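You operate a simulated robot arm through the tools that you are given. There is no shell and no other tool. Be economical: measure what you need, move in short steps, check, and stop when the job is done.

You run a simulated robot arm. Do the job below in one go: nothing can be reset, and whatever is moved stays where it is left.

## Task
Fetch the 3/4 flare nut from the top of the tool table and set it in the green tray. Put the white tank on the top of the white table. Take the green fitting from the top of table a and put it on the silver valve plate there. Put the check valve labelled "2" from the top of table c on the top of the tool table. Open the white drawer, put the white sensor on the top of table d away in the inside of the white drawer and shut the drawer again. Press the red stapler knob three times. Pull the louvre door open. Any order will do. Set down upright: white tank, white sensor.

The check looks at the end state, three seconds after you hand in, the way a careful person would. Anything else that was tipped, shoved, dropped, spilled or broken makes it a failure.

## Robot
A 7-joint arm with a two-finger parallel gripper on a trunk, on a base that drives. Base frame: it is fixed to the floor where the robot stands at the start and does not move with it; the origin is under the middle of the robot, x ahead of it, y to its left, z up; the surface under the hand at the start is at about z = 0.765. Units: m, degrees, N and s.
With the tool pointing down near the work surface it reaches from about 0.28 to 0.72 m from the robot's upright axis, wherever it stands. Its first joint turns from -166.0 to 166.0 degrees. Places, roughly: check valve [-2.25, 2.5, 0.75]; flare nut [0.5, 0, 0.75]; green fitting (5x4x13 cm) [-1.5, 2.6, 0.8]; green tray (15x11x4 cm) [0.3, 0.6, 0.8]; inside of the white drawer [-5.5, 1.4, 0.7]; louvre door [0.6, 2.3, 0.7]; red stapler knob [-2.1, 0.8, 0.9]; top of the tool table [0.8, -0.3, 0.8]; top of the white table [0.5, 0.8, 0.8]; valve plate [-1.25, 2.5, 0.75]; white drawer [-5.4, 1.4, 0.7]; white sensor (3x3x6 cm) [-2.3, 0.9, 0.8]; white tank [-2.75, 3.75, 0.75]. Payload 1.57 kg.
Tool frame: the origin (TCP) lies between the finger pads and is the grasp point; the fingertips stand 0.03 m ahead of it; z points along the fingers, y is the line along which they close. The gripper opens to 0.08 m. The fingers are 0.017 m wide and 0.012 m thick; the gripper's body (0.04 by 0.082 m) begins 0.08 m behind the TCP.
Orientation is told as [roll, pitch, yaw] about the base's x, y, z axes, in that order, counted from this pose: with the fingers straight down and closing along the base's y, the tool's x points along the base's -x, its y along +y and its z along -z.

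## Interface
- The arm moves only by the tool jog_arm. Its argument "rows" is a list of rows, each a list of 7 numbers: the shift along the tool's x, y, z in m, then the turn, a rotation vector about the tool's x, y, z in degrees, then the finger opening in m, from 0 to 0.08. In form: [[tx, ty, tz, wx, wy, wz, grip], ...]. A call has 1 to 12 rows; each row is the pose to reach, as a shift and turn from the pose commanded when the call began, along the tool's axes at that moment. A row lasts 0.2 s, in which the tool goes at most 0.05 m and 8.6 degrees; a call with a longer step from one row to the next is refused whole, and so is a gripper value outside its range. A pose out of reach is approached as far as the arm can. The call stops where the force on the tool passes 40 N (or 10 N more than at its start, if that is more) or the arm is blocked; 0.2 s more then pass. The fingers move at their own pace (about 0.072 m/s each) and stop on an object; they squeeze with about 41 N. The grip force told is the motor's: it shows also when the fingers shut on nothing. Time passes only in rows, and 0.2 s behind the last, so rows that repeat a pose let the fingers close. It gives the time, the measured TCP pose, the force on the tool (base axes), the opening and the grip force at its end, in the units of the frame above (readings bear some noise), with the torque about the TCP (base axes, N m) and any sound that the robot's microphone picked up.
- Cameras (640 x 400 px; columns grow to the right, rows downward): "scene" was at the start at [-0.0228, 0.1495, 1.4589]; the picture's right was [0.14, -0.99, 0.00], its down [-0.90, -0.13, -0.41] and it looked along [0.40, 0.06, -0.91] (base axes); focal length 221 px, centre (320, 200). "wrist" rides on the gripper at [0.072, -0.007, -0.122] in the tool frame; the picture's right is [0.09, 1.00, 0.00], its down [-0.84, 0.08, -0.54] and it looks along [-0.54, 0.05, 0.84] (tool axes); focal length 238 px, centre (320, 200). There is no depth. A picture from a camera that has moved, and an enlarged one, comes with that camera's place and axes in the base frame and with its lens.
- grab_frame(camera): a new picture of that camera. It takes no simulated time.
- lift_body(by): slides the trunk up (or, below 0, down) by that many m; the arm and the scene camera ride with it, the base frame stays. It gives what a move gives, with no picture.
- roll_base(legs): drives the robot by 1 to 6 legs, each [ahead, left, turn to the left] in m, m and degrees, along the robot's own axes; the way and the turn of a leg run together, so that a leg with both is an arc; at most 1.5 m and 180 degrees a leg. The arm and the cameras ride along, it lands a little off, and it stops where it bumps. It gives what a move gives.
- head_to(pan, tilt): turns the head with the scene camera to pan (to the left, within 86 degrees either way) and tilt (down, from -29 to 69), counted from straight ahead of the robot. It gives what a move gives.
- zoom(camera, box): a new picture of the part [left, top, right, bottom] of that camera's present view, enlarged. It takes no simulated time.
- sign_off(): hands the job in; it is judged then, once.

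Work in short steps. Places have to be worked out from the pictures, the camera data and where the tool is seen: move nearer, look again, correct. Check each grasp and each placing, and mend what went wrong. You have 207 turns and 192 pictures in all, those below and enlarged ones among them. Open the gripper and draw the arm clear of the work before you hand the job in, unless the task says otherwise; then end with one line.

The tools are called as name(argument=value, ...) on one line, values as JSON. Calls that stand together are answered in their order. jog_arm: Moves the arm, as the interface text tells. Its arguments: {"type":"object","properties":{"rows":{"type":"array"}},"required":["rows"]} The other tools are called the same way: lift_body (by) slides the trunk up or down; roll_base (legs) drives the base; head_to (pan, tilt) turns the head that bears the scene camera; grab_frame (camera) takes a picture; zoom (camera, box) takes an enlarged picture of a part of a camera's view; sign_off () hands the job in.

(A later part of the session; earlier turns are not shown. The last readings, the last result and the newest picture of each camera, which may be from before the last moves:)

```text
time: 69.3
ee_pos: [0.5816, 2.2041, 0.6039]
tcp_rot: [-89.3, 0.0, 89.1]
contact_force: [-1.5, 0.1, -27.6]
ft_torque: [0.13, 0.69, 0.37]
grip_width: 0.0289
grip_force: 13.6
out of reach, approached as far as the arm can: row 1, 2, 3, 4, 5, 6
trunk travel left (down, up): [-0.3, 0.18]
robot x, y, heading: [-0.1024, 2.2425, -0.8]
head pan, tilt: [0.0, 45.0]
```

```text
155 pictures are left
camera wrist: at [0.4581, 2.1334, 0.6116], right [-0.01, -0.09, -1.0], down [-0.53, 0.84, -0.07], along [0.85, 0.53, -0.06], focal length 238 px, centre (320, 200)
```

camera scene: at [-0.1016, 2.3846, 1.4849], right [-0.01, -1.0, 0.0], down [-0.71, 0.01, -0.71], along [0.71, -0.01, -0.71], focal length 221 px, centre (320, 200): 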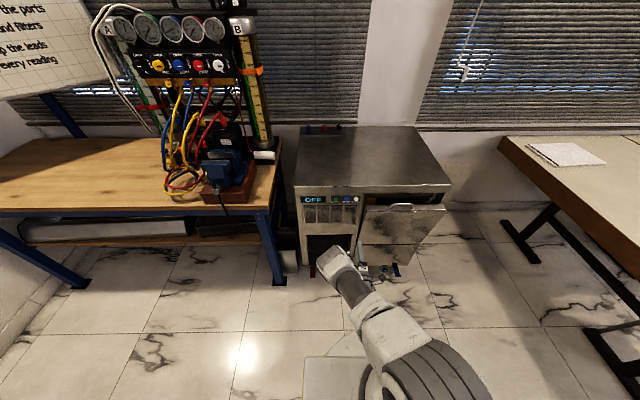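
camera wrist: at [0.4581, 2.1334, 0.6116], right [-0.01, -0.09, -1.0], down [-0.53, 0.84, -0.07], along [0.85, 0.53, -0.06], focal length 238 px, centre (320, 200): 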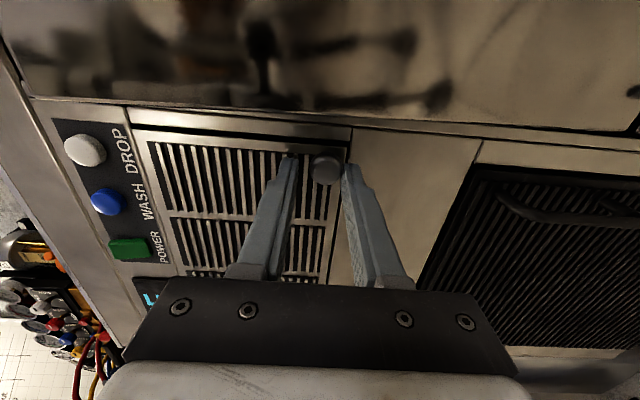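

The arm is at the limit of its reach. I open, retract, drive the base 0.12 m nearer, and realign.

jog_arm(rows=[[0, 0, 0, 0, 0, 0, 0.05], [0, 0, -0.02, 0, 0, 0, 0.05], [0, 0, -0.07, 0, 0, 0, 0.05], [0, 0, -0.12, 0, 0, 0, 0.05], [0, 0, -0.16, 0, 0, 0, 0.05], [0, 0, -0.16, 0, 0, 0, 0.05]])

roll_base(legs=[[0.13, 0, 0]])

grab_frame(camera="wrist")

```text
time: 70.7
ee_pos: [0.4222, 2.2056, 0.6091]
tcp_rot: [-90.0, 0.0, 89.1]
contact_force: [0.7, -0.2, -0.6]
ft_torque: [0.0, 0.05, 0.0]
grip_width: 0.0502
grip_force: 0.0
trunk travel left (down, up): [-0.3, 0.18]
robot x, y, heading: [-0.1021, 2.2412, -0.9]
head pan, tilt: [0.0, 45.0]
```

```text
time: 72.2
ee_pos: [0.5557, 2.2041, 0.6096]
tcp_rot: [-90.0, 0.0, 89.2]
contact_force: [0.4, 0.0, -0.6]
ft_torque: [-0.02, 0.0, 0.0]
grip_width: 0.0501
grip_force: 0.0
trunk travel left (down, up): [-0.3, 0.18]
robot x, y, heading: [0.0276, 2.2388, -0.8]
head pan, tilt: [0.0, 45.0]
```

```text
154 pictures are left
camera wrist: at [0.4305, 2.134, 0.6145], right [0.0, -0.09, -1.0], down [-0.53, 0.84, -0.08], along [0.85, 0.53, -0.05], focal length 238 px, centre (320, 200)
```

wrist: 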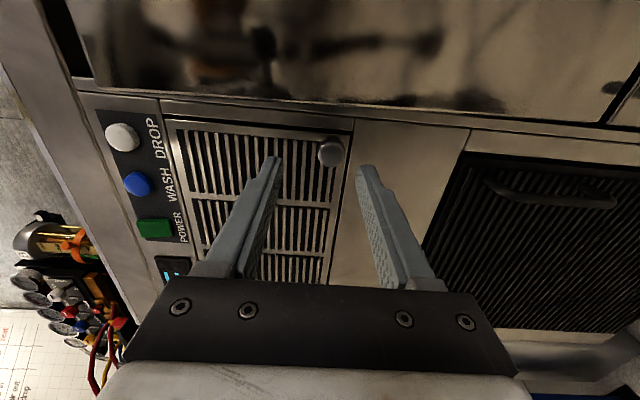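

Knob re-measured at (0.606, 2.200, 0.600). I align and advance.

jog_arm(rows=[[0.004, 0.0097, 0, 0, 0, 0, 0.05], [0.004, 0.0097, 0.013, 0, 0, 0, 0.05], [0.004, 0.0097, 0.026, 0, 0, 0, 0.05], [0.004, 0.0097, 0.026, 0, 0, 0, 0.03], [0.004, 0.0097, 0.026, 0, 0, 0, 0.01], [0.004, 0.0097, 0.026, 0, 0, 0, 0.005], [0.004, 0.0097, 0.026, 0, 0, 0, 0.005]])

grab_frame(camera="wrist")

```text
time: 73.8
ee_pos: [0.5798, 2.1986, 0.6009]
tcp_rot: [-90.2, 0.0, 89.1]
contact_force: [1.0, -0.4, 10.4]
ft_torque: [0.0, -0.24, -0.22]
grip_width: 0.0215
grip_force: 33.9
trunk travel left (down, up): [-0.3, 0.18]
robot x, y, heading: [0.0257, 2.2409, -1.0]
head pan, tilt: [0.0, 45.0]
```

```text
153 pictures are left
camera wrist: at [0.4567, 2.1298, 0.6055], right [0.0, -0.09, -1.0], down [-0.53, 0.84, -0.08], along [0.85, 0.53, -0.05], focal length 238 px, centre (320, 200)
```

wrist: 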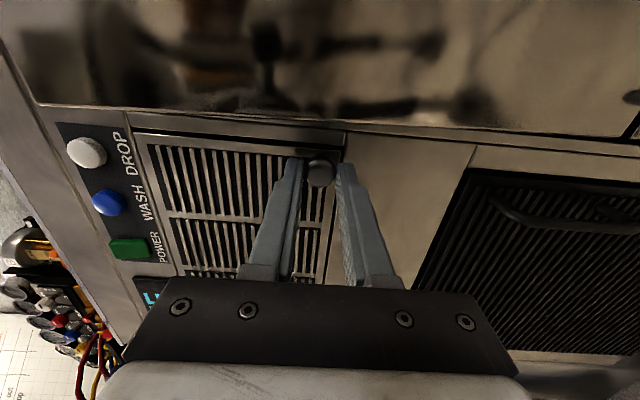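

Knob held (21.5 mm). I pull along the arc about the left hinge, 24° first.

jog_arm(rows=[[-0.002, 0, -0.018, 0, 4, 0, 0.005], [-0.0082, 0, -0.0365, 0, 8, 0, 0.005], [-0.0145, 0, -0.054, 0, 12, 0, 0.005], [-0.0213, 0, -0.0715, 0, 16, 0, 0.005], [-0.03, 0, -0.088, 0, 20, 0, 0.005], [-0.0392, 0, -0.1043, 0, 24, 0, 0.005]])

grab_frame(camera="wrist")

grab_frame(camera="scene")

```text
time: 75.2
ee_pos: [0.4759, 2.24, 0.5996]
tcp_rot: [-90.2, -0.1, 65.2]
contact_force: [1.8, -2.8, 17.9]
ft_torque: [-0.22, -0.42, -0.77]
grip_width: 0.0211
grip_force: 34.1
trunk travel left (down, up): [-0.3, 0.18]
robot x, y, heading: [0.0271, 2.2386, -0.9]
head pan, tilt: [0.0, 45.0]
```

```text
152 pictures are left
camera wrist: at [0.3347, 2.2268, 0.6056], right [-0.04, -0.08, -1.0], down [-0.14, 0.99, -0.08], along [0.99, 0.14, -0.05], focal length 238 px, centre (320, 200)
```

wrist: 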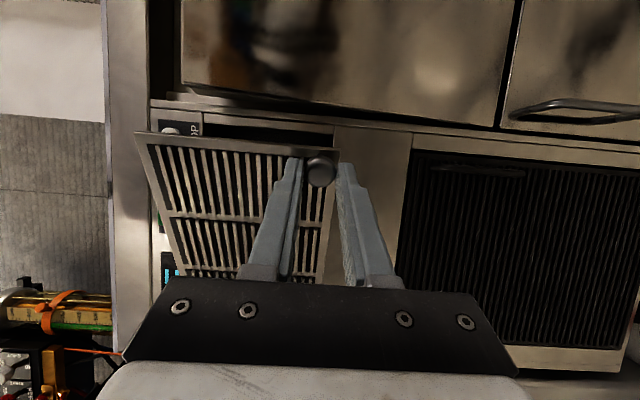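

```text
151 pictures are left
camera scene: at [0.0283, 2.3825, 1.4851], right [-0.02, -1.0, 0.0], down [-0.71, 0.01, -0.71], along [0.71, -0.01, -0.71], focal length 221 px, centre (320, 200)
```

scene: 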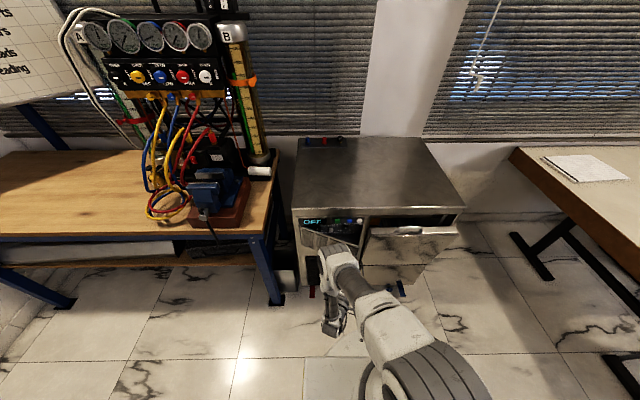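

The door swings well. The same relative arc applies again in the tool frame, so I repeat it.

jog_arm(rows=[[-0.002, 0, -0.018, 0, 4, 0, 0.005], [-0.0082, 0, -0.0365, 0, 8, 0, 0.005], [-0.0145, 0, -0.054, 0, 12, 0, 0.005], [-0.0213, 0, -0.0715, 0, 16, 0, 0.005], [-0.03, 0, -0.088, 0, 20, 0, 0.005], [-0.0392, 0, -0.1043, 0, 24, 0, 0.005]])

grab_frame(camera="wrist")

grab_frame(camera="scene")

```text
time: 76.6
ee_pos: [0.398, 2.3196, 0.5993]
tcp_rot: [-90.1, -0.1, 41.2]
contact_force: [6.4, 3.6, 17.5]
ft_torque: [-0.36, -0.4, -0.32]
grip_width: 0.0211
grip_force: 34.5
trunk travel left (down, up): [-0.3, 0.18]
robot x, y, heading: [0.0272, 2.2429, -0.9]
head pan, tilt: [0.0, 45.0]
```

```text
150 pictures are left
camera wrist: at [0.2634, 2.3648, 0.6055], right [-0.07, -0.06, -1.0], down [0.27, 0.96, -0.08], along [0.96, -0.28, -0.05], focal length 238 px, centre (320, 200)
```

wrist: 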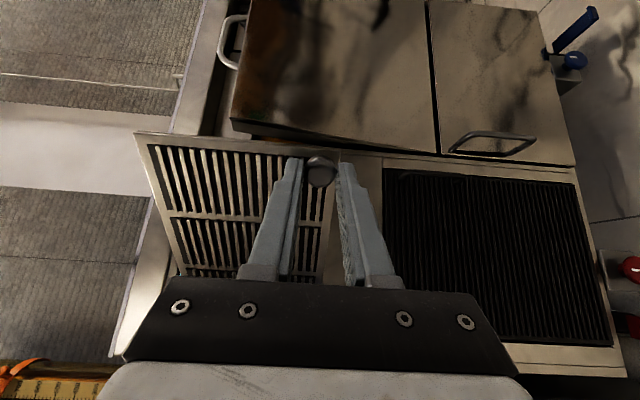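

```text
149 pictures are left
camera scene: at [0.0287, 2.3826, 1.485], right [-0.02, -1.0, 0.0], down [-0.71, 0.01, -0.71], along [0.71, -0.01, -0.71], focal length 221 px, centre (320, 200)
```

scene: 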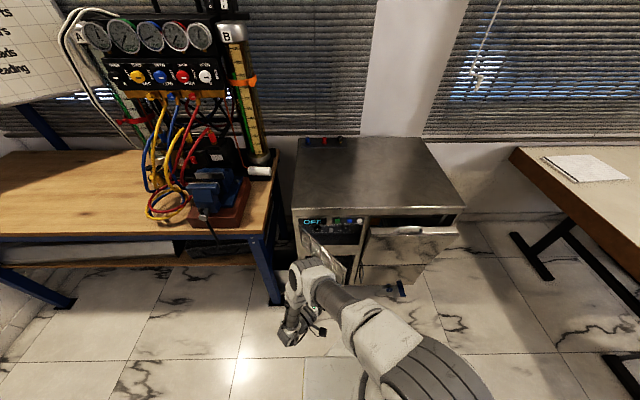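

At about 48°. I continue another 24°.

jog_arm(rows=[[-0.002, 0, -0.018, 0, 4, 0, 0.005], [-0.0082, 0, -0.0365, 0, 8, 0, 0.005], [-0.0145, 0, -0.054, 0, 12, 0, 0.005], [-0.0213, 0, -0.0715, 0, 16, 0, 0.005], [-0.03, 0, -0.088, 0, 20, 0, 0.005], [-0.0392, 0, -0.1043, 0, 24, 0, 0.005], [-0.0392, 0, -0.1043, 0, 24, 0, 0.005]])

grab_frame(camera="wrist")

grab_frame(camera="scene")

```text
time: 78.0
ee_pos: [0.3629, 2.4052, 0.6002]
tcp_rot: [-87.4, 0.9, 21.4]
contact_force: [3.8, 2.2, -19.2]
ft_torque: [0.51, 0.13, 0.31]
grip_width: 0.0221
grip_force: 9.4
out of reach, approached as far as the arm can: row 5, 6
trunk travel left (down, up): [-0.3, 0.18]
robot x, y, heading: [0.0288, 2.2415, -0.9]
head pan, tilt: [0.0, 45.0]
stopped in row 6: the force on the tool passed its limit at 76 N (the readings are from after the stop); the commanded pose is now the measured one
```

```text
148 pictures are left
camera wrist: at [0.2512, 2.4934, 0.6137], right [-0.12, 0.0, -0.99], down [0.58, 0.81, -0.07], along [0.81, -0.58, -0.1], focal length 238 px, centre (320, 200)
```

wrist: 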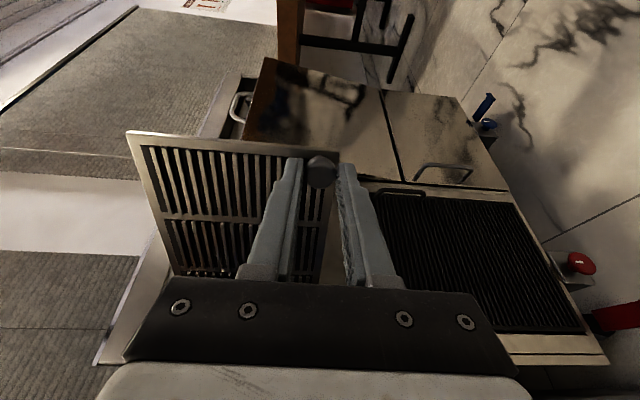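

```text
147 pictures are left
camera scene: at [0.0299, 2.3827, 1.4843], right [-0.01, -1.0, 0.0], down [-0.71, 0.01, -0.71], along [0.71, -0.01, -0.71], focal length 221 px, centre (320, 200)
```

scene: 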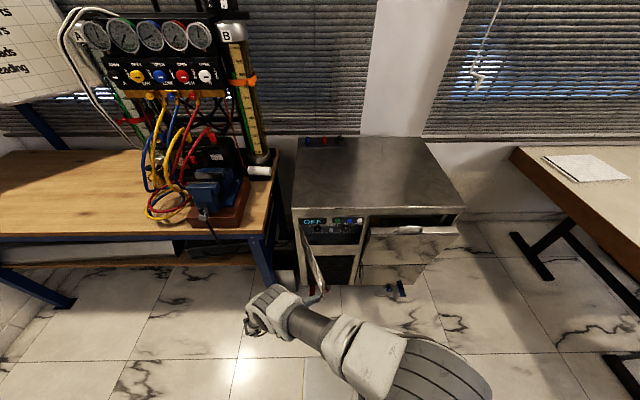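

The door is open about 68°. I swing it a little further by translation only, letting the knob pivot in the fingers.

jog_arm(rows=[[-0.001, 0, -0.02, 0, 0, 0, 0.005], [-0.004, 0, -0.04, 0, 0, 0, 0.005], [-0.009, 0, -0.06, 0, 0, 0, 0.005], [-0.0137, 0, -0.0765, 0, 0, 0, 0.005]])

grab_frame(camera="scene")

```text
time: 78.4
ee_pos: [0.3669, 2.4151, 0.6052]
tcp_rot: [-86.4, 0.5, 18.7]
contact_force: [4.9, 1.9, -28.4]
ft_torque: [0.83, 0.07, 0.22]
grip_width: 0.0299
grip_force: 14.1
out of reach, approached as far as the arm can: row 2
trunk travel left (down, up): [-0.3, 0.18]
robot x, y, heading: [0.0288, 2.2437, -0.9]
head pan, tilt: [0.0, 45.0]
stopped in row 2: the force on the tool passed its limit at 47 N (the readings are from after the stop); the commanded pose is now the measured one
```

```text
146 pictures are left
camera scene: at [0.0306, 2.3832, 1.4846], right [-0.01, -1.0, 0.0], down [-0.71, 0.01, -0.71], along [0.71, -0.01, -0.71], focal length 221 px, centre (320, 200)
```

scene: 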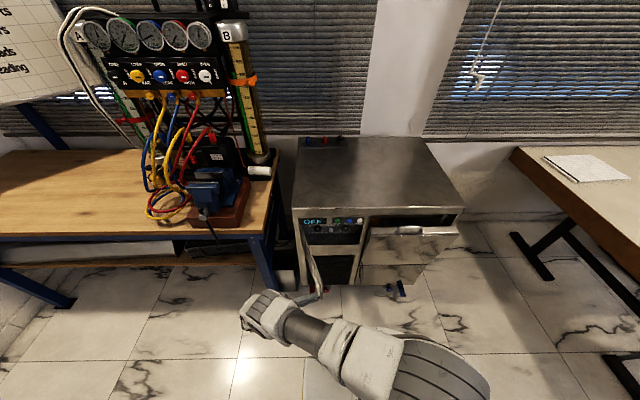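

The arm is cramped. I open the fingers and back the base off, which slides them off the knob away from the panel.

jog_arm(rows=[[0, 0, 0, 0, 0, 0, 0.05], [0, 0, 0, 0, 0, 0, 0.06], [0, 0, 0, 0, 0, 0, 0.06]])

roll_base(legs=[[-0.2, 0, 0]])

grab_frame(camera="wrist")

grab_frame(camera="scene")

```text
time: 79.2
ee_pos: [0.3647, 2.4157, 0.6087]
tcp_rot: [-87.1, 0.3, 18.7]
contact_force: [-0.5, 0.7, -0.5]
ft_torque: [-0.02, -0.01, -0.03]
grip_width: 0.0599
grip_force: 0.1
trunk travel left (down, up): [-0.3, 0.18]
robot x, y, heading: [0.0283, 2.2434, -1.0]
head pan, tilt: [0.0, 45.0]
```

```text
time: 81.1
ee_pos: [0.1686, 2.4187, 0.6089]
tcp_rot: [-87.0, 0.4, 18.6]
contact_force: [-0.1, 0.8, -0.5]
ft_torque: [0.01, 0.02, 0.02]
grip_width: 0.0599
grip_force: 0.0
trunk travel left (down, up): [-0.3, 0.18]
robot x, y, heading: [-0.1733, 2.2441, -1.0]
head pan, tilt: [0.0, 45.0]
```

```text
145 pictures are left
camera wrist: at [0.0604, 2.5105, 0.6218], right [-0.11, 0.02, -0.99], down [0.62, 0.78, -0.05], along [0.78, -0.62, -0.1], focal length 238 px, centre (320, 200)
```

wrist: 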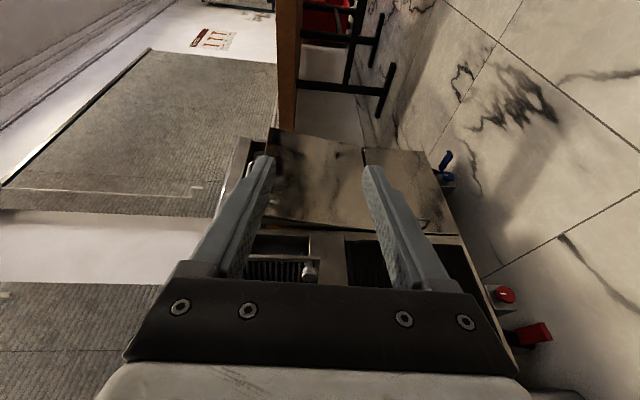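

```text
144 pictures are left
camera scene: at [-0.1694, 2.3857, 1.4849], right [-0.02, -1.0, 0.0], down [-0.71, 0.01, -0.71], along [0.71, -0.01, -0.71], focal length 221 px, centre (320, 200)
```

scene: 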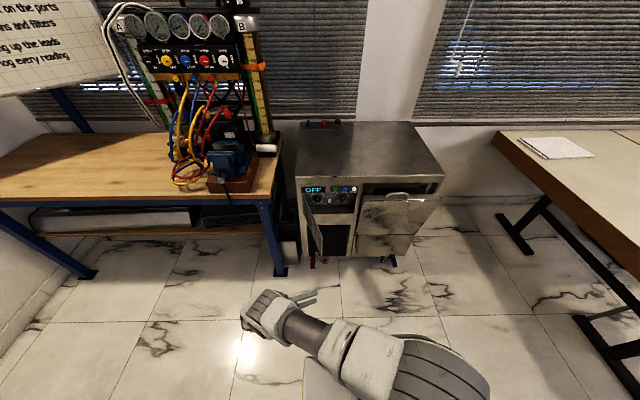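

The door stays open. I turn the tool back to point +x with the fingers closed, to push the door further open from inside.

jog_arm(rows=[[-0.004, -0.003, 0.025, 0, -7.8, 0, 0.05], [-0.007, -0.007, 0.05, 0, -15.6, 0, 0.03], [-0.01, -0.01, 0.075, 0, -23.4, 0, 0.01], [-0.014, -0.013, 0.1, 0, -31.2, 0, 0.0], [-0.017, -0.017, 0.125, 0, -39, 0, 0.0], [-0.02, -0.02, 0.15, 0, -46.8, 0, 0.0], [-0.024, -0.023, 0.175, 0, -54.6, 0, 0.0], [-0.027, -0.027, 0.2, 0, -62.4, 0, 0.0], [-0.031, -0.03, 0.221, 0, -70.2, 0, 0.0]])

grab_frame(camera="wrist")

zoom(camera="scene", box=[260, 160, 460, 285])

```text
time: 83.1
ee_pos: [0.2673, 2.2173, 0.6267]
tcp_rot: [-88.7, -2.7, 88.8]
contact_force: [-0.8, 0.8, 0.0]
ft_torque: [0.0, 0.0, 0.0]
grip_width: 0.0
grip_force: 21.5
trunk travel left (down, up): [-0.3, 0.18]
robot x, y, heading: [-0.1715, 2.2454, -1.1]
head pan, tilt: [0.0, 45.0]
```

```text
143 pictures are left
camera wrist: at [0.1434, 2.1479, 0.6322], right [-0.03, -0.04, -1.0], down [-0.53, 0.85, -0.02], along [0.85, 0.53, -0.04], focal length 238 px, centre (320, 200)
```

wrist: 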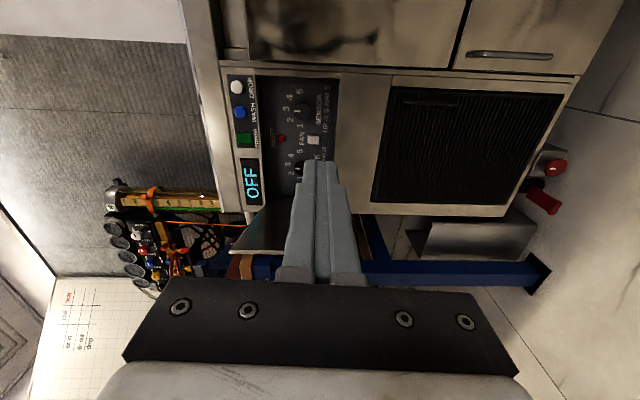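

```text
3.20 times, centred on (360, 222) of scene
camera zoom: at [-0.1696, 2.3859, 1.4849], right [-0.02, -1.0, 0.0], down [-0.71, 0.01, -0.71], along [0.71, -0.01, -0.71], focal length 708 px, centre (192, 128)
```

zoom: 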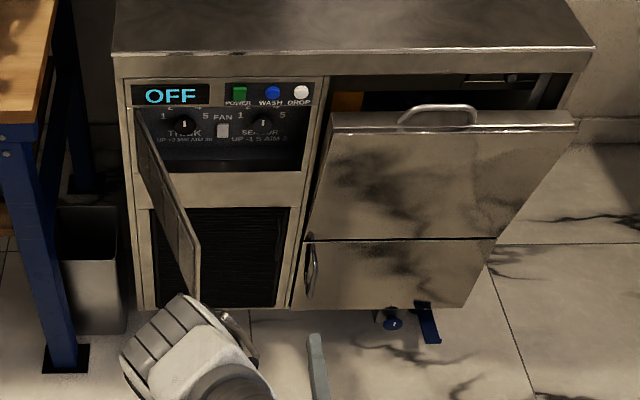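

It is the louvre door (controls are behind it), open about 70°. I push it further open from inside with the closed fingers.

jog_arm(rows=[[0, -0.01, 0.04, 0, 0, 0, 0], [0, -0.02, 0.08, 0, 0, 0, 0], [-0.02, -0.023, 0.12, 0, 0, 0, 0], [-0.05, -0.023, 0.155, 0, 0, 0, 0], [-0.09, -0.023, 0.155, 0, 0, 0, 0], [-0.13, -0.023, 0.155, 0, 0, 0, 0], [-0.16, -0.023, 0.155, 0, 0, 0, 0], [-0.19, -0.023, 0.155, 0, 0, 0, 0], [-0.215, -0.023, 0.155, 0, 0, 0, 0], [-0.235, -0.023, 0.155, 0, 0, 0, 0]])

zoom(camera="scene", box=[260, 160, 460, 285])

```text
time: 85.3
ee_pos: [0.4284, 2.4488, 0.6576]
tcp_rot: [-88.5, -2.7, 88.7]
contact_force: [0.3, 0.2, -0.3]
ft_torque: [0.0, 0.04, 0.03]
grip_width: 0.0001
grip_force: 20.7
trunk travel left (down, up): [-0.3, 0.18]
robot x, y, heading: [-0.1688, 2.2448, -1.2]
head pan, tilt: [0.0, 45.0]
```

```text
3.20 times, centred on (360, 222) of scene
camera zoom: at [-0.1694, 2.3856, 1.4849], right [-0.02, -1.0, 0.0], down [-0.71, 0.01, -0.71], along [0.71, -0.01, -0.71], focal length 708 px, centre (192, 128)
```

zoom: 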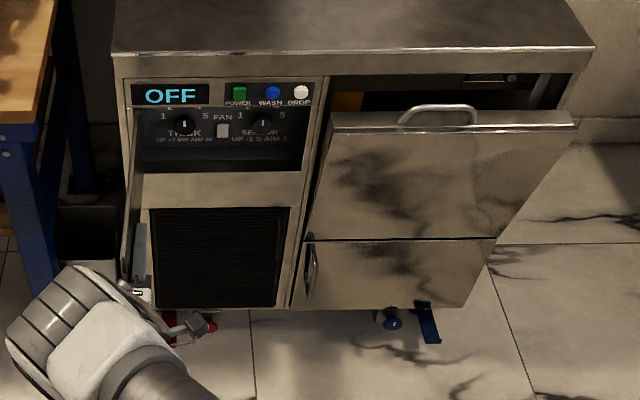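

The door is now near 90°. I withdraw and then undo the roll.

jog_arm(rows=[[0.04, 0, 0, 0, 0, 0, 0.03], [0.08, 0, -0.02, 0, 0, 0, 0.05], [0.1, 0, -0.06, 0, 0, 0, 0.05], [0.1, 0, -0.1, 0, 0, 0, 0.05], [0.1, 0, -0.13, 0, 0, 0, 0.05]])

jog_arm(rows=[[0, 0, 0, 0, 0, 8, 0.05], [0, 0, 0, 0, 0, 16, 0.05], [0, 0, 0, 0, 0, 24, 0.05], [0, 0, 0, 0, 0, 32, 0.05], [0, 0, 0, 0, 0, 40, 0.05], [0, 0, 0, 0, 0, 48, 0.05], [0, 0, 0, 0, 0, 56, 0.05], [0, 0, 0, 0, 0, 64, 0.05], [0, 0, 0, 0, 0, 72, 0.05], [0, 0, 0, 0, 0, 80, 0.05], [0, 0, 0, 0, 0, 88, 0.05], [0, 0, 0, 0, 0, 90, 0.05]])

```text
time: 86.5
ee_pos: [0.2971, 2.3484, 0.6557]
tcp_rot: [-88.7, -2.7, 88.9]
contact_force: [-0.6, 0.1, -0.3]
ft_torque: [0.01, -0.01, -0.01]
grip_width: 0.05
grip_force: 0.1
trunk travel left (down, up): [-0.3, 0.18]
robot x, y, heading: [-0.1728, 2.2431, -1.3]
head pan, tilt: [0.0, 45.0]
```

```text
time: 89.1
ee_pos: [0.2957, 2.3509, 0.656]
tcp_rot: [64.1, -86.8, -65.3]
contact_force: [-0.3, 0.5, 0.0]
ft_torque: [0.03, -0.03, 0.05]
grip_width: 0.05
grip_force: 0.0
trunk travel left (down, up): [-0.3, 0.18]
robot x, y, heading: [-0.1731, 2.2454, -1.0]
head pan, tilt: [0.0, 45.0]
```

Now I pitch the tool back to pointing down while raising it.

jog_arm(rows=[[-0.04, 0, 0, 0, 0, 0, 0.05], [-0.08, 0, 0, 0, 8, 0, 0.05], [-0.12, 0, 0, 0, 16, 0, 0.05], [-0.16, 0, 0, 0, 24, 0, 0.05], [-0.2, 0, 0, 0, 32, 0, 0.05], [-0.24, 0, 0, 0, 40, 0, 0.05], [-0.28, 0, 0, 0, 48, 0, 0.05], [-0.32, 0, 0, 0, 56, 0, 0.05], [-0.36, 0, 0, 0, 64, 0, 0.05], [-0.4, 0, 0, 0, 72, 0, 0.05], [-0.44, 0, 0, 0, 80, 0, 0.05], [-0.47, 0, 0, 0, 88, 0, 0.05]])

zoom(camera="scene", box=[220, 140, 480, 300])

```text
time: 91.7
ee_pos: [0.3073, 2.3287, 1.1255]
tcp_rot: [2.7, -0.6, -1.3]
contact_force: [0.0, 0.4, -0.2]
ft_torque: [-0.01, 0.03, 0.01]
grip_width: 0.0498
grip_force: 0.1
trunk travel left (down, up): [-0.3, 0.18]
robot x, y, heading: [-0.1726, 2.2464, -0.8]
head pan, tilt: [0.0, 45.0]
```

```text
2.46 times, centred on (350, 220) of scene
camera zoom: at [-0.1695, 2.3856, 1.4849], right [-0.02, -1.0, 0.0], down [-0.71, 0.01, -0.71], along [0.71, -0.01, -0.71], focal length 544 px, centre (246, 151)
```

zoom: 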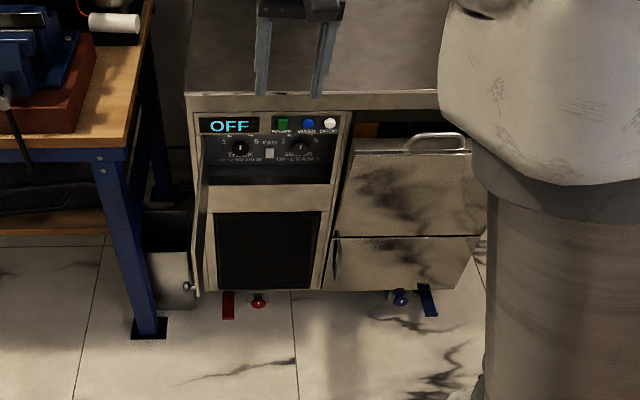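

The louvre door is done. I drive round to the north side of table a, facing -y at about (-1.34, 3.08).

roll_base(legs=[[-0.3, 0.85, 0], [0, 0, -90], [0, -0.87, 0]])

head_to(pan=0, tilt=50)

grab_frame(camera="scene")

grab_frame(camera="wrist")

```text
time: 110.1
ee_pos: [-1.2534, 2.6356, 1.1245]
tcp_rot: [2.7, -0.5, -91.6]
contact_force: [0.4, -0.2, 0.3]
ft_torque: [-0.03, 0.0, 0.01]
grip_width: 0.0499
grip_force: 0.0
trunk travel left (down, up): [-0.3, 0.18]
robot x, y, heading: [-1.3371, 3.112, -91.3]
head pan, tilt: [0.0, 45.0]
```

```text
time: 110.8
ee_pos: [-1.252, 2.6359, 1.1245]
tcp_rot: [2.8, -0.6, -91.7]
contact_force: [-0.5, 0.3, 0.2]
ft_torque: [-0.03, 0.0, -0.01]
grip_width: 0.0498
grip_force: 0.1
trunk travel left (down, up): [-0.3, 0.18]
robot x, y, heading: [-1.3342, 3.1141, -91.3]
head pan, tilt: [0.0, 50.0]
```

```text
139 pictures are left
camera scene: at [-1.1948, 3.1147, 1.4781], right [-1.0, 0.02, 0.0], down [0.02, 0.77, -0.64], along [-0.02, -0.64, -0.77], focal length 221 px, centre (320, 200)
```

scene: 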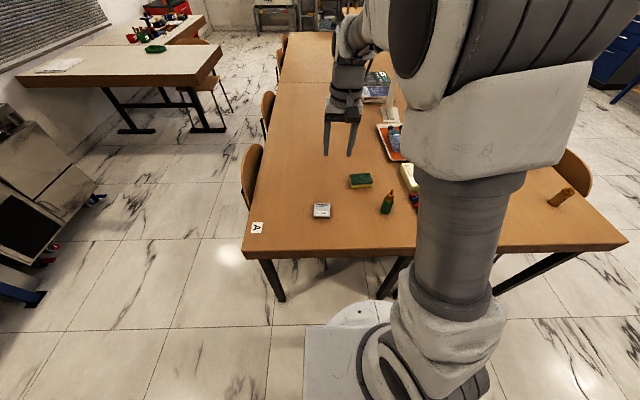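

```text
138 pictures are left
camera wrist: at [-1.2635, 2.7092, 1.2451], right [1.0, 0.06, 0.05], down [0.03, -0.83, 0.55], along [0.07, -0.55, -0.83], focal length 238 px, centre (320, 200)
```

wrist: 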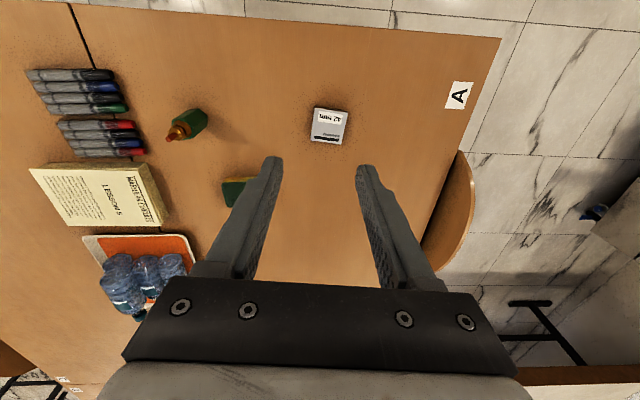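

Plate at about (-1.217, 2.58), fitting at about (-1.48, 2.58). I zoom on both.

zoom(camera="wrist", box=[140, 80, 380, 230])

zoom(camera="scene", box=[290, 160, 430, 247])

```text
2.67 times, centred on (260, 155) of wrist
camera zoom: at [-1.2635, 2.7092, 1.2451], right [1.0, 0.06, 0.05], down [0.03, -0.83, 0.55], along [0.07, -0.55, -0.83], focal length 636 px, centre (480, 320)
```

zoom: 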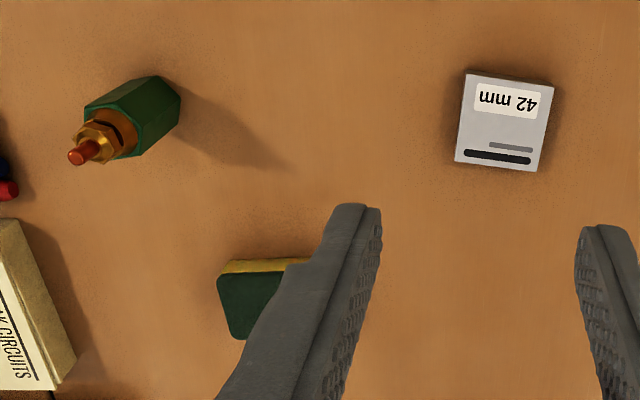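

```text
4.57 times, centred on (360, 204) of scene
camera zoom: at [-1.1948, 3.1147, 1.4781], right [-1.0, 0.02, 0.0], down [0.02, 0.77, -0.64], along [-0.02, -0.64, -0.77], focal length 1011 px, centre (137, 184)
```

zoom: 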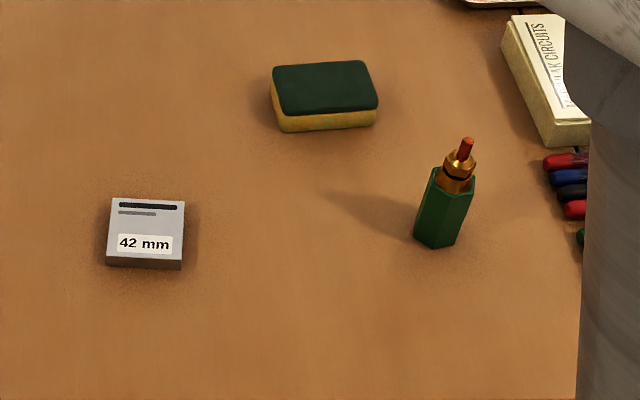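

I move above the fitting (axis at about (-1.47, 2.58)), levelling the tool on the way, and look at its hex orientation.

jog_arm(rows=[[-0.012, -0.043, 0.02, 0.6, 0.1, 0, 0.06], [-0.024, -0.086, 0.04, 1.2, 0.2, 0, 0.07], [-0.036, -0.129, 0.06, 1.8, 0.4, 0, 0.075], [-0.048, -0.172, 0.08, 2.7, 0.6, 0, 0.08], [-0.063, -0.213, 0.1, 2.7, 0.6, 0, 0.08], [-0.063, -0.213, 0.1, 2.7, 0.6, 0, 0.08]])

grab_frame(camera="wrist")

```text
time: 112.2
ee_pos: [-1.4628, 2.578, 1.0159]
tcp_rot: [0.0, 0.1, -91.8]
contact_force: [-0.2, -0.1, -0.1]
ft_torque: [0.01, 0.0, -0.02]
grip_width: 0.0802
grip_force: 0.2
trunk travel left (down, up): [-0.3, 0.18]
robot x, y, heading: [-1.3313, 3.113, -91.4]
head pan, tilt: [0.0, 50.0]
```

```text
135 pictures are left
camera wrist: at [-1.4684, 2.6497, 1.1364], right [1.0, 0.06, 0.0], down [0.05, -0.84, 0.54], along [0.03, -0.54, -0.84], focal length 238 px, centre (320, 200)
```

wrist: 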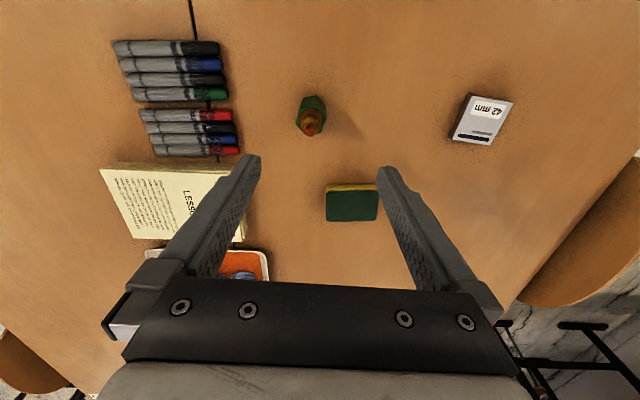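

zoom(camera="wrist", box=[270, 80, 366, 140])

```text
6.67 times, centred on (318, 110) of wrist
camera zoom: at [-1.4684, 2.6497, 1.1364], right [1.0, 0.06, 0.0], down [0.05, -0.84, 0.54], along [0.03, -0.54, -0.84], focal length 1589 px, centre (333, 800)
```

zoom: 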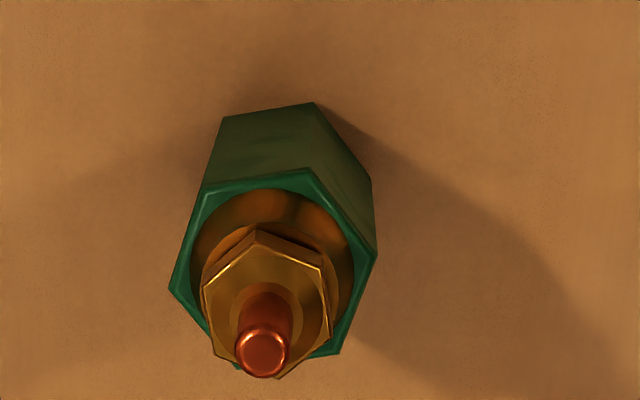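

Hex flats face about -16° and the axis is at (-1.475, 2.576). I rotate the yaw by -14° and descend around the green body.

jog_arm(rows=[[-0.001, -0.006, 0.01, 0, 0, 7, 0.08], [-0.0024, -0.0125, 0.03, 0, 0, 14, 0.08], [-0.0024, -0.0125, 0.07, 0, 0, 14, 0.08], [-0.0024, -0.0125, 0.11, 0, 0, 14, 0.08], [-0.0024, -0.0125, 0.11, 0, 0, 14, 0.08]])

grab_frame(camera="wrist")

```text
time: 113.4
ee_pos: [-1.4755, 2.5749, 0.9052]
tcp_rot: [0.0, 0.0, -105.8]
contact_force: [-0.1, 0.3, -0.9]
ft_torque: [0.0, 0.02, 0.0]
grip_width: 0.08
grip_force: 0.1
trunk travel left (down, up): [-0.3, 0.18]
robot x, y, heading: [-1.3367, 3.1135, -91.5]
head pan, tilt: [0.0, 50.0]
```

```text
133 pictures are left
camera wrist: at [-1.4633, 2.6468, 1.0266], right [0.98, -0.18, 0.0], down [-0.15, -0.83, 0.54], along [-0.1, -0.53, -0.84], focal length 238 px, centre (320, 200)
```

wrist: 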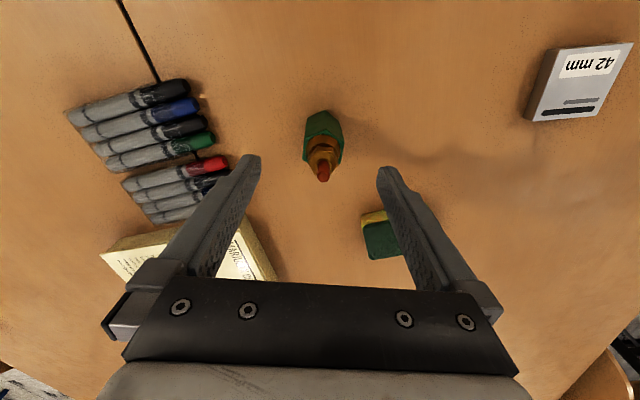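

Aligned on the tip. I descend to z=0.835 and grip.

jog_arm(rows=[[0, 0, 0.035, 0, 0, 0, 0.08], [0, 0, 0.07, 0, 0, 0, 0.08], [0, 0, 0.07, 0, 0, 0, 0.06], [0, 0, 0.07, 0, 0, 0, 0.04], [0, 0, 0.07, 0, 0, 0, 0.025], [0, 0, 0.07, 0, 0, 0, 0.025]])

grab_frame(camera="wrist")

```text
time: 114.8
ee_pos: [-1.4752, 2.5753, 0.8363]
tcp_rot: [0.0, 0.0, -105.8]
contact_force: [0.8, 0.3, -0.4]
ft_torque: [-0.02, -0.02, 0.02]
grip_width: 0.0354
grip_force: 40.7
trunk travel left (down, up): [-0.3, 0.18]
robot x, y, heading: [-1.3307, 3.1157, -91.4]
head pan, tilt: [0.0, 50.0]
```

```text
132 pictures are left
camera wrist: at [-1.463, 2.6473, 0.9572], right [0.98, -0.18, 0.0], down [-0.15, -0.83, 0.54], along [-0.1, -0.53, -0.84], focal length 238 px, centre (320, 200)
```

wrist: 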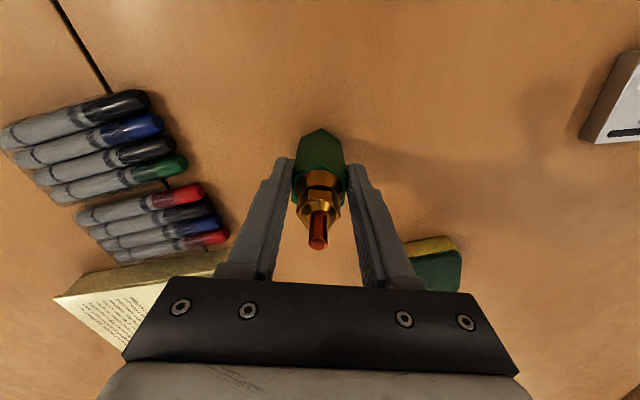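

Gripped at 35 mm. I lift 9 cm and move over the plate.

jog_arm(rows=[[0, 0, -0.045, 0, 0, 0, 0.025], [0, 0, -0.09, 0, 0, 0, 0.025], [0.013, 0.044, -0.09, 0, 0, 0, 0.025], [0.026, 0.088, -0.09, 0, 0, 0, 0.025], [0.039, 0.132, -0.09, 0, 0, 0, 0.025], [0.052, 0.176, -0.09, 0, 0, 0, 0.025], [0.063, 0.22, -0.09, 0, 0, 0, 0.025], [0.072, 0.2445, -0.09, 0, 0, 0, 0.025], [0.072, 0.2445, -0.09, 0, 0, 0, 0.025]])

grab_frame(camera="wrist")

zoom(camera="scene", box=[250, 130, 410, 250])

```text
time: 116.8
ee_pos: [-1.2201, 2.5783, 0.9249]
tcp_rot: [0.1, 0.1, -105.7]
contact_force: [-0.1, 0.1, -3.2]
ft_torque: [0.05, -0.02, -0.02]
grip_width: 0.0354
grip_force: 40.8
trunk travel left (down, up): [-0.3, 0.18]
robot x, y, heading: [-1.3338, 3.1141, -91.5]
head pan, tilt: [0.0, 50.0]
```

```text
131 pictures are left
camera wrist: at [-1.2082, 2.6494, 1.0465], right [0.98, -0.18, 0.0], down [-0.15, -0.83, 0.54], along [-0.1, -0.53, -0.84], focal length 238 px, centre (320, 200)
```

wrist: 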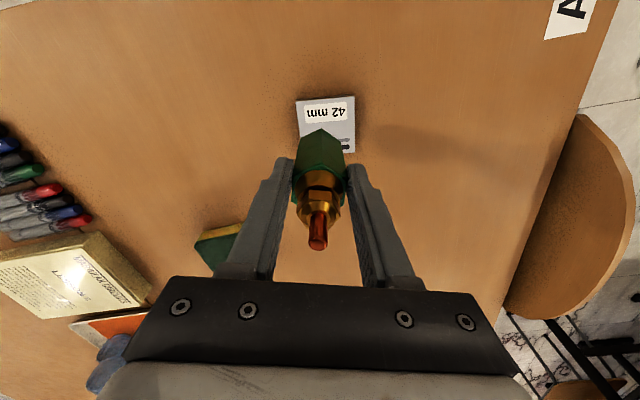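

```text
3.33 times, centred on (330, 190) of scene
camera zoom: at [-1.1947, 3.1144, 1.478], right [-1.0, 0.02, 0.0], down [0.02, 0.77, -0.64], along [-0.02, -0.64, -0.77], focal length 737 px, centre (287, 233)
```

zoom: 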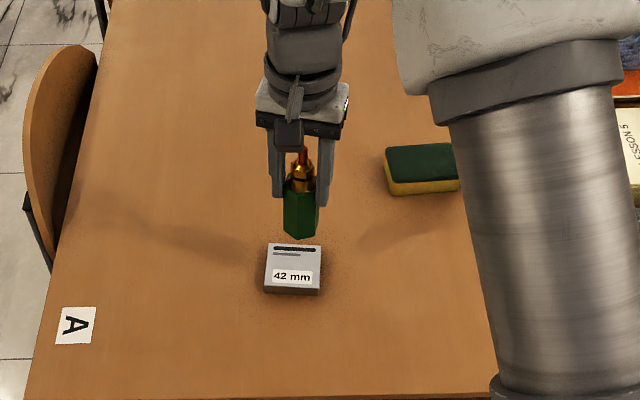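

The fitting's base is over the plate (offset of a few mm). I shift +4 mm in x and lower in small steps.

jog_arm(rows=[[0.001, 0.004, 0.02, 0, 0, 0, 0.025], [0.001, 0.004, 0.045, 0, 0, 0, 0.025], [0.001, 0.004, 0.06, 0, 0, 0, 0.025], [0.001, 0.004, 0.066, 0, 0, 0, 0.025], [0.001, 0.004, 0.069, 0, 0, 0, 0.025]])

zoom(camera="scene", box=[280, 160, 360, 230])

```text
time: 118.0
ee_pos: [-1.2166, 2.5777, 0.8557]
tcp_rot: [0.1, -0.2, -105.6]
contact_force: [-0.2, -1.3, -3.9]
ft_torque: [0.05, 0.01, 0.04]
grip_width: 0.0358
grip_force: 41.0
trunk travel left (down, up): [-0.3, 0.18]
robot x, y, heading: [-1.3328, 3.1123, -91.4]
head pan, tilt: [0.0, 50.0]
```

```text
5.71 times, centred on (320, 195) of scene
camera zoom: at [-1.1948, 3.1144, 1.478], right [-1.0, 0.02, 0.0], down [0.02, 0.77, -0.64], along [-0.02, -0.64, -0.77], focal length 1264 px, centre (320, 229)
```

zoom: 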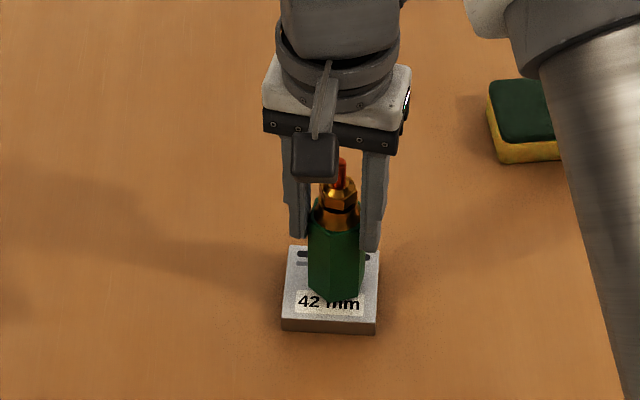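

Well centred. I lower the last millimetres until a touch shows.

jog_arm(rows=[[0, 0, 0.002, 0, 0, 0, 0.025], [0, 0, 0.004, 0, 0, 0, 0.025], [0, 0, 0.004, 0, 0, 0, 0.025]])

```text
time: 118.8
ee_pos: [-1.2167, 2.5781, 0.8523]
tcp_rot: [0.1, 0.0, -105.7]
contact_force: [-0.9, 0.3, -3.6]
ft_torque: [0.02, -0.01, 0.01]
grip_width: 0.0354
grip_force: 41.4
trunk travel left (down, up): [-0.3, 0.18]
robot x, y, heading: [-1.3356, 3.1101, -91.4]
head pan, tilt: [0.0, 50.0]
```

jog_arm(rows=[[0, 0, 0.0015, 0, 0, 0, 0.025], [0, 0, 0.003, 0, 0, 0, 0.025], [0, 0, 0.003, 0, 0, 0, 0.025]])

zoom(camera="scene", box=[300, 190, 348, 226])

```text
time: 119.6
ee_pos: [-1.2163, 2.578, 0.852]
tcp_rot: [0.1, -0.2, -105.7]
contact_force: [-0.8, 3.2, 16.7]
ft_torque: [0.41, 0.16, -0.03]
grip_width: 0.0353
grip_force: 40.7
trunk travel left (down, up): [-0.3, 0.18]
robot x, y, heading: [-1.3357, 3.1141, -91.5]
head pan, tilt: [0.0, 50.0]
```

```text
11.11 times, centred on (324, 208) of scene
camera zoom: at [-1.1951, 3.1162, 1.4783], right [-1.0, 0.02, 0.0], down [0.02, 0.77, -0.64], along [-0.02, -0.64, -0.77], focal length 2457 px, centre (276, 111)
```

zoom: 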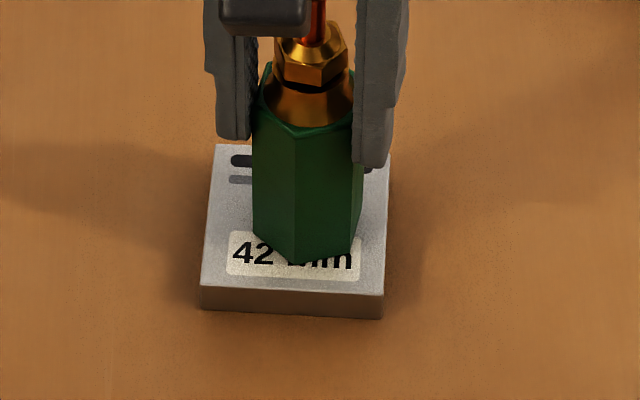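

Contact is made (about 20 N). I open gently and rise straight up.

jog_arm(rows=[[0, 0, -0.001, 0, 0, 0, 0.04], [0, 0, -0.001, 0, 0, 0, 0.055], [0, 0, -0.001, 0, 0, 0, 0.075], [0, 0, -0.001, 0, 0, 0, 0.08], [0, 0, -0.04, 0, 0, 0, 0.08], [0, 0, -0.09, 0, 0, 0, 0.08], [0, 0, -0.14, 0, 0, 0, 0.08], [0, 0, -0.19, 0, 0, 0, 0.08], [0, 0, -0.23, 0, 0, 0, 0.08]])

zoom(camera="scene", box=[260, 140, 400, 240])

```text
time: 121.6
ee_pos: [-1.2162, 2.5783, 1.0813]
tcp_rot: [0.0, 0.0, -105.7]
contact_force: [0.0, 0.1, 0.8]
ft_torque: [0.02, -0.01, 0.0]
grip_width: 0.0801
grip_force: 0.1
trunk travel left (down, up): [-0.3, 0.18]
robot x, y, heading: [-1.3354, 3.113, -91.2]
head pan, tilt: [0.0, 50.0]
```

```text
4.00 times, centred on (330, 190) of scene
camera zoom: at [-1.1949, 3.1147, 1.478], right [-1.0, 0.02, 0.0], down [0.02, 0.77, -0.64], along [-0.02, -0.64, -0.77], focal length 885 px, centre (280, 240)
```

zoom: 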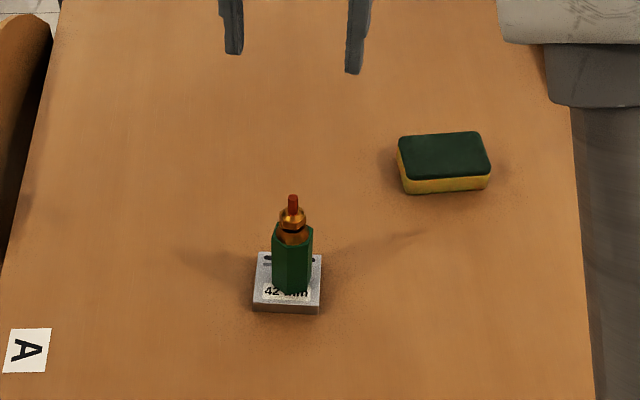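

The fitting stands on the plate. Next the tank: I pull the hand in and up, then strafe to x≈-2.6 and turn to face the grey cabinet.

jog_arm(rows=[[0.04, -0.01, -0.02, 0, 0, -4, 0.08], [0.08, -0.02, -0.04, 0, 0, -8, 0.08], [0.1, -0.03, -0.08, 0, 0, -14, 0.08], [0.1, -0.03, -0.1, 0, 0, -14, 0.08]])

roll_base(legs=[[0.0, -1.25, 0], [0, 0, 180]])

head_to(pan=0, tilt=40)

grab_frame(camera="scene")

```text
time: 122.6
ee_pos: [-1.2174, 2.6817, 1.1804]
tcp_rot: [0.0, -0.1, -91.6]
contact_force: [0.3, -0.1, -0.4]
ft_torque: [0.01, -0.02, 0.01]
grip_width: 0.0799
grip_force: 0.1
trunk travel left (down, up): [-0.3, 0.18]
robot x, y, heading: [-1.3342, 3.1141, -91.4]
head pan, tilt: [0.0, 50.0]
```

```text
time: 142.1
ee_pos: [-2.6901, 3.5822, 1.1798]
tcp_rot: [-0.1, 0.0, 88.5]
contact_force: [0.6, 0.1, 0.1]
ft_torque: [0.0, -0.01, 0.01]
grip_width: 0.08
grip_force: 0.1
trunk travel left (down, up): [-0.3, 0.18]
robot x, y, heading: [-2.5733, 3.1476, 88.6]
head pan, tilt: [0.0, 50.0]
```

```text
time: 142.9
ee_pos: [-2.69, 3.5827, 1.1794]
tcp_rot: [0.0, 0.0, 88.5]
contact_force: [0.1, 0.1, -0.2]
ft_torque: [0.0, -0.03, 0.03]
grip_width: 0.0801
grip_force: 0.1
trunk travel left (down, up): [-0.3, 0.18]
robot x, y, heading: [-2.5717, 3.152, 88.8]
head pan, tilt: [0.0, 40.0]
```

```text
126 pictures are left
camera scene: at [-2.7151, 3.16, 1.4922], right [1.0, -0.02, 0.0], down [-0.01, -0.64, -0.77], along [0.02, 0.77, -0.64], focal length 221 px, centre (320, 200)
```

scene: 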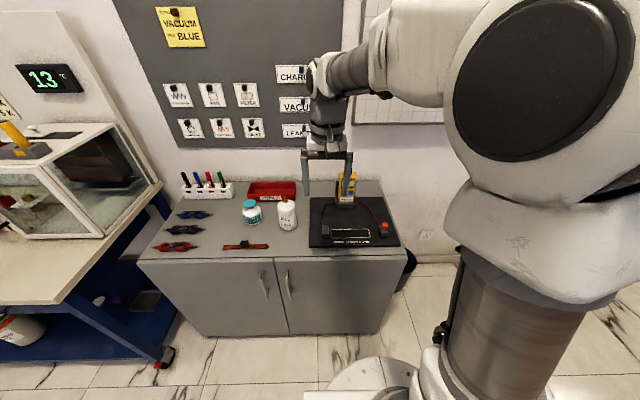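

zoom(camera="scene", box=[150, 160, 410, 260])

grab_frame(camera="wrist")

```text
2.46 times, centred on (280, 210) of scene
camera zoom: at [-2.7151, 3.16, 1.4922], right [1.0, -0.02, 0.0], down [-0.01, -0.64, -0.77], along [0.02, 0.77, -0.64], focal length 544 px, centre (418, 175)
```

zoom: 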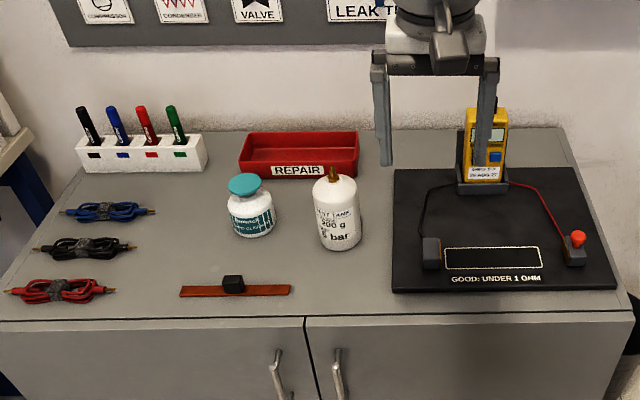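

```text
124 pictures are left
camera wrist: at [-2.6864, 3.5107, 1.3013], right [-1.0, -0.07, 0.0], down [-0.06, 0.84, 0.54], along [-0.04, 0.54, -0.84], focal length 238 px, centre (320, 200)
```

wrist: 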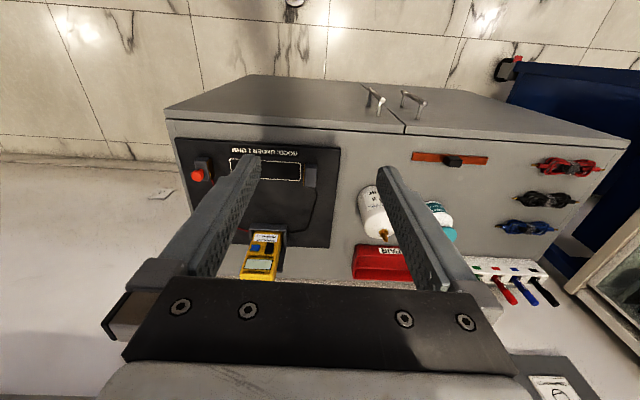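

The tank stands at about (-2.83, 3.81) on the cabinet top (z≈0.817), 13.5 cm tall. I shift the base left and a bit forward to reach it well.

roll_base(legs=[[0.08, 0.22, 0]])

grab_frame(camera="wrist")

grab_frame(camera="scene")

```text
time: 145.1
ee_pos: [-2.9092, 3.6679, 1.1805]
tcp_rot: [0.0, -0.1, 88.6]
contact_force: [-0.9, 1.2, 0.7]
ft_torque: [0.0, 0.01, 0.04]
grip_width: 0.0796
grip_force: 0.1
trunk travel left (down, up): [-0.3, 0.18]
robot x, y, heading: [-2.7892, 3.2337, 88.9]
head pan, tilt: [0.0, 40.0]
```

```text
123 pictures are left
camera wrist: at [-2.9044, 3.5955, 1.3013], right [-1.0, -0.07, 0.0], down [-0.06, 0.84, 0.54], along [-0.04, 0.54, -0.84], focal length 238 px, centre (320, 200)
```

wrist: 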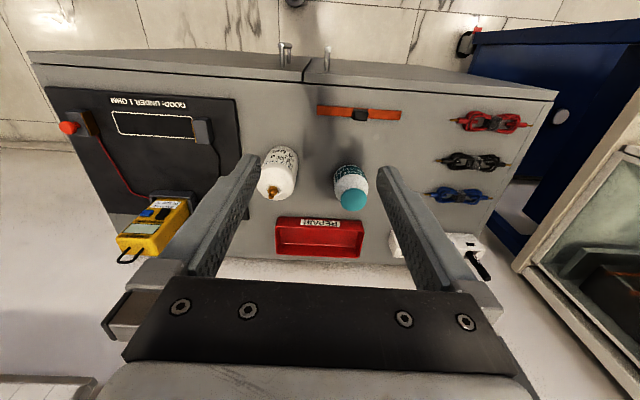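

```text
122 pictures are left
camera scene: at [-2.9331, 3.2448, 1.4922], right [1.0, -0.02, 0.0], down [-0.01, -0.64, -0.77], along [0.02, 0.77, -0.64], focal length 221 px, centre (320, 200)
```

scene: 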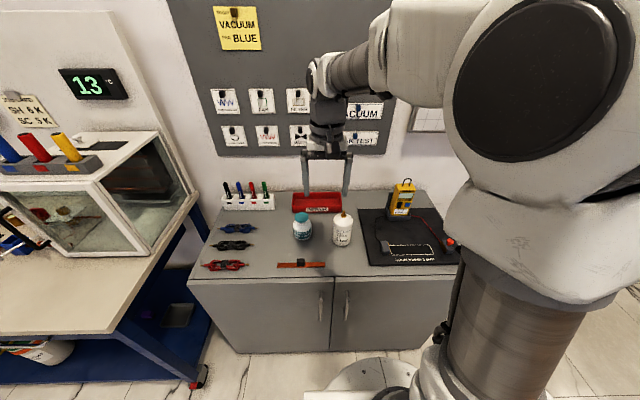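

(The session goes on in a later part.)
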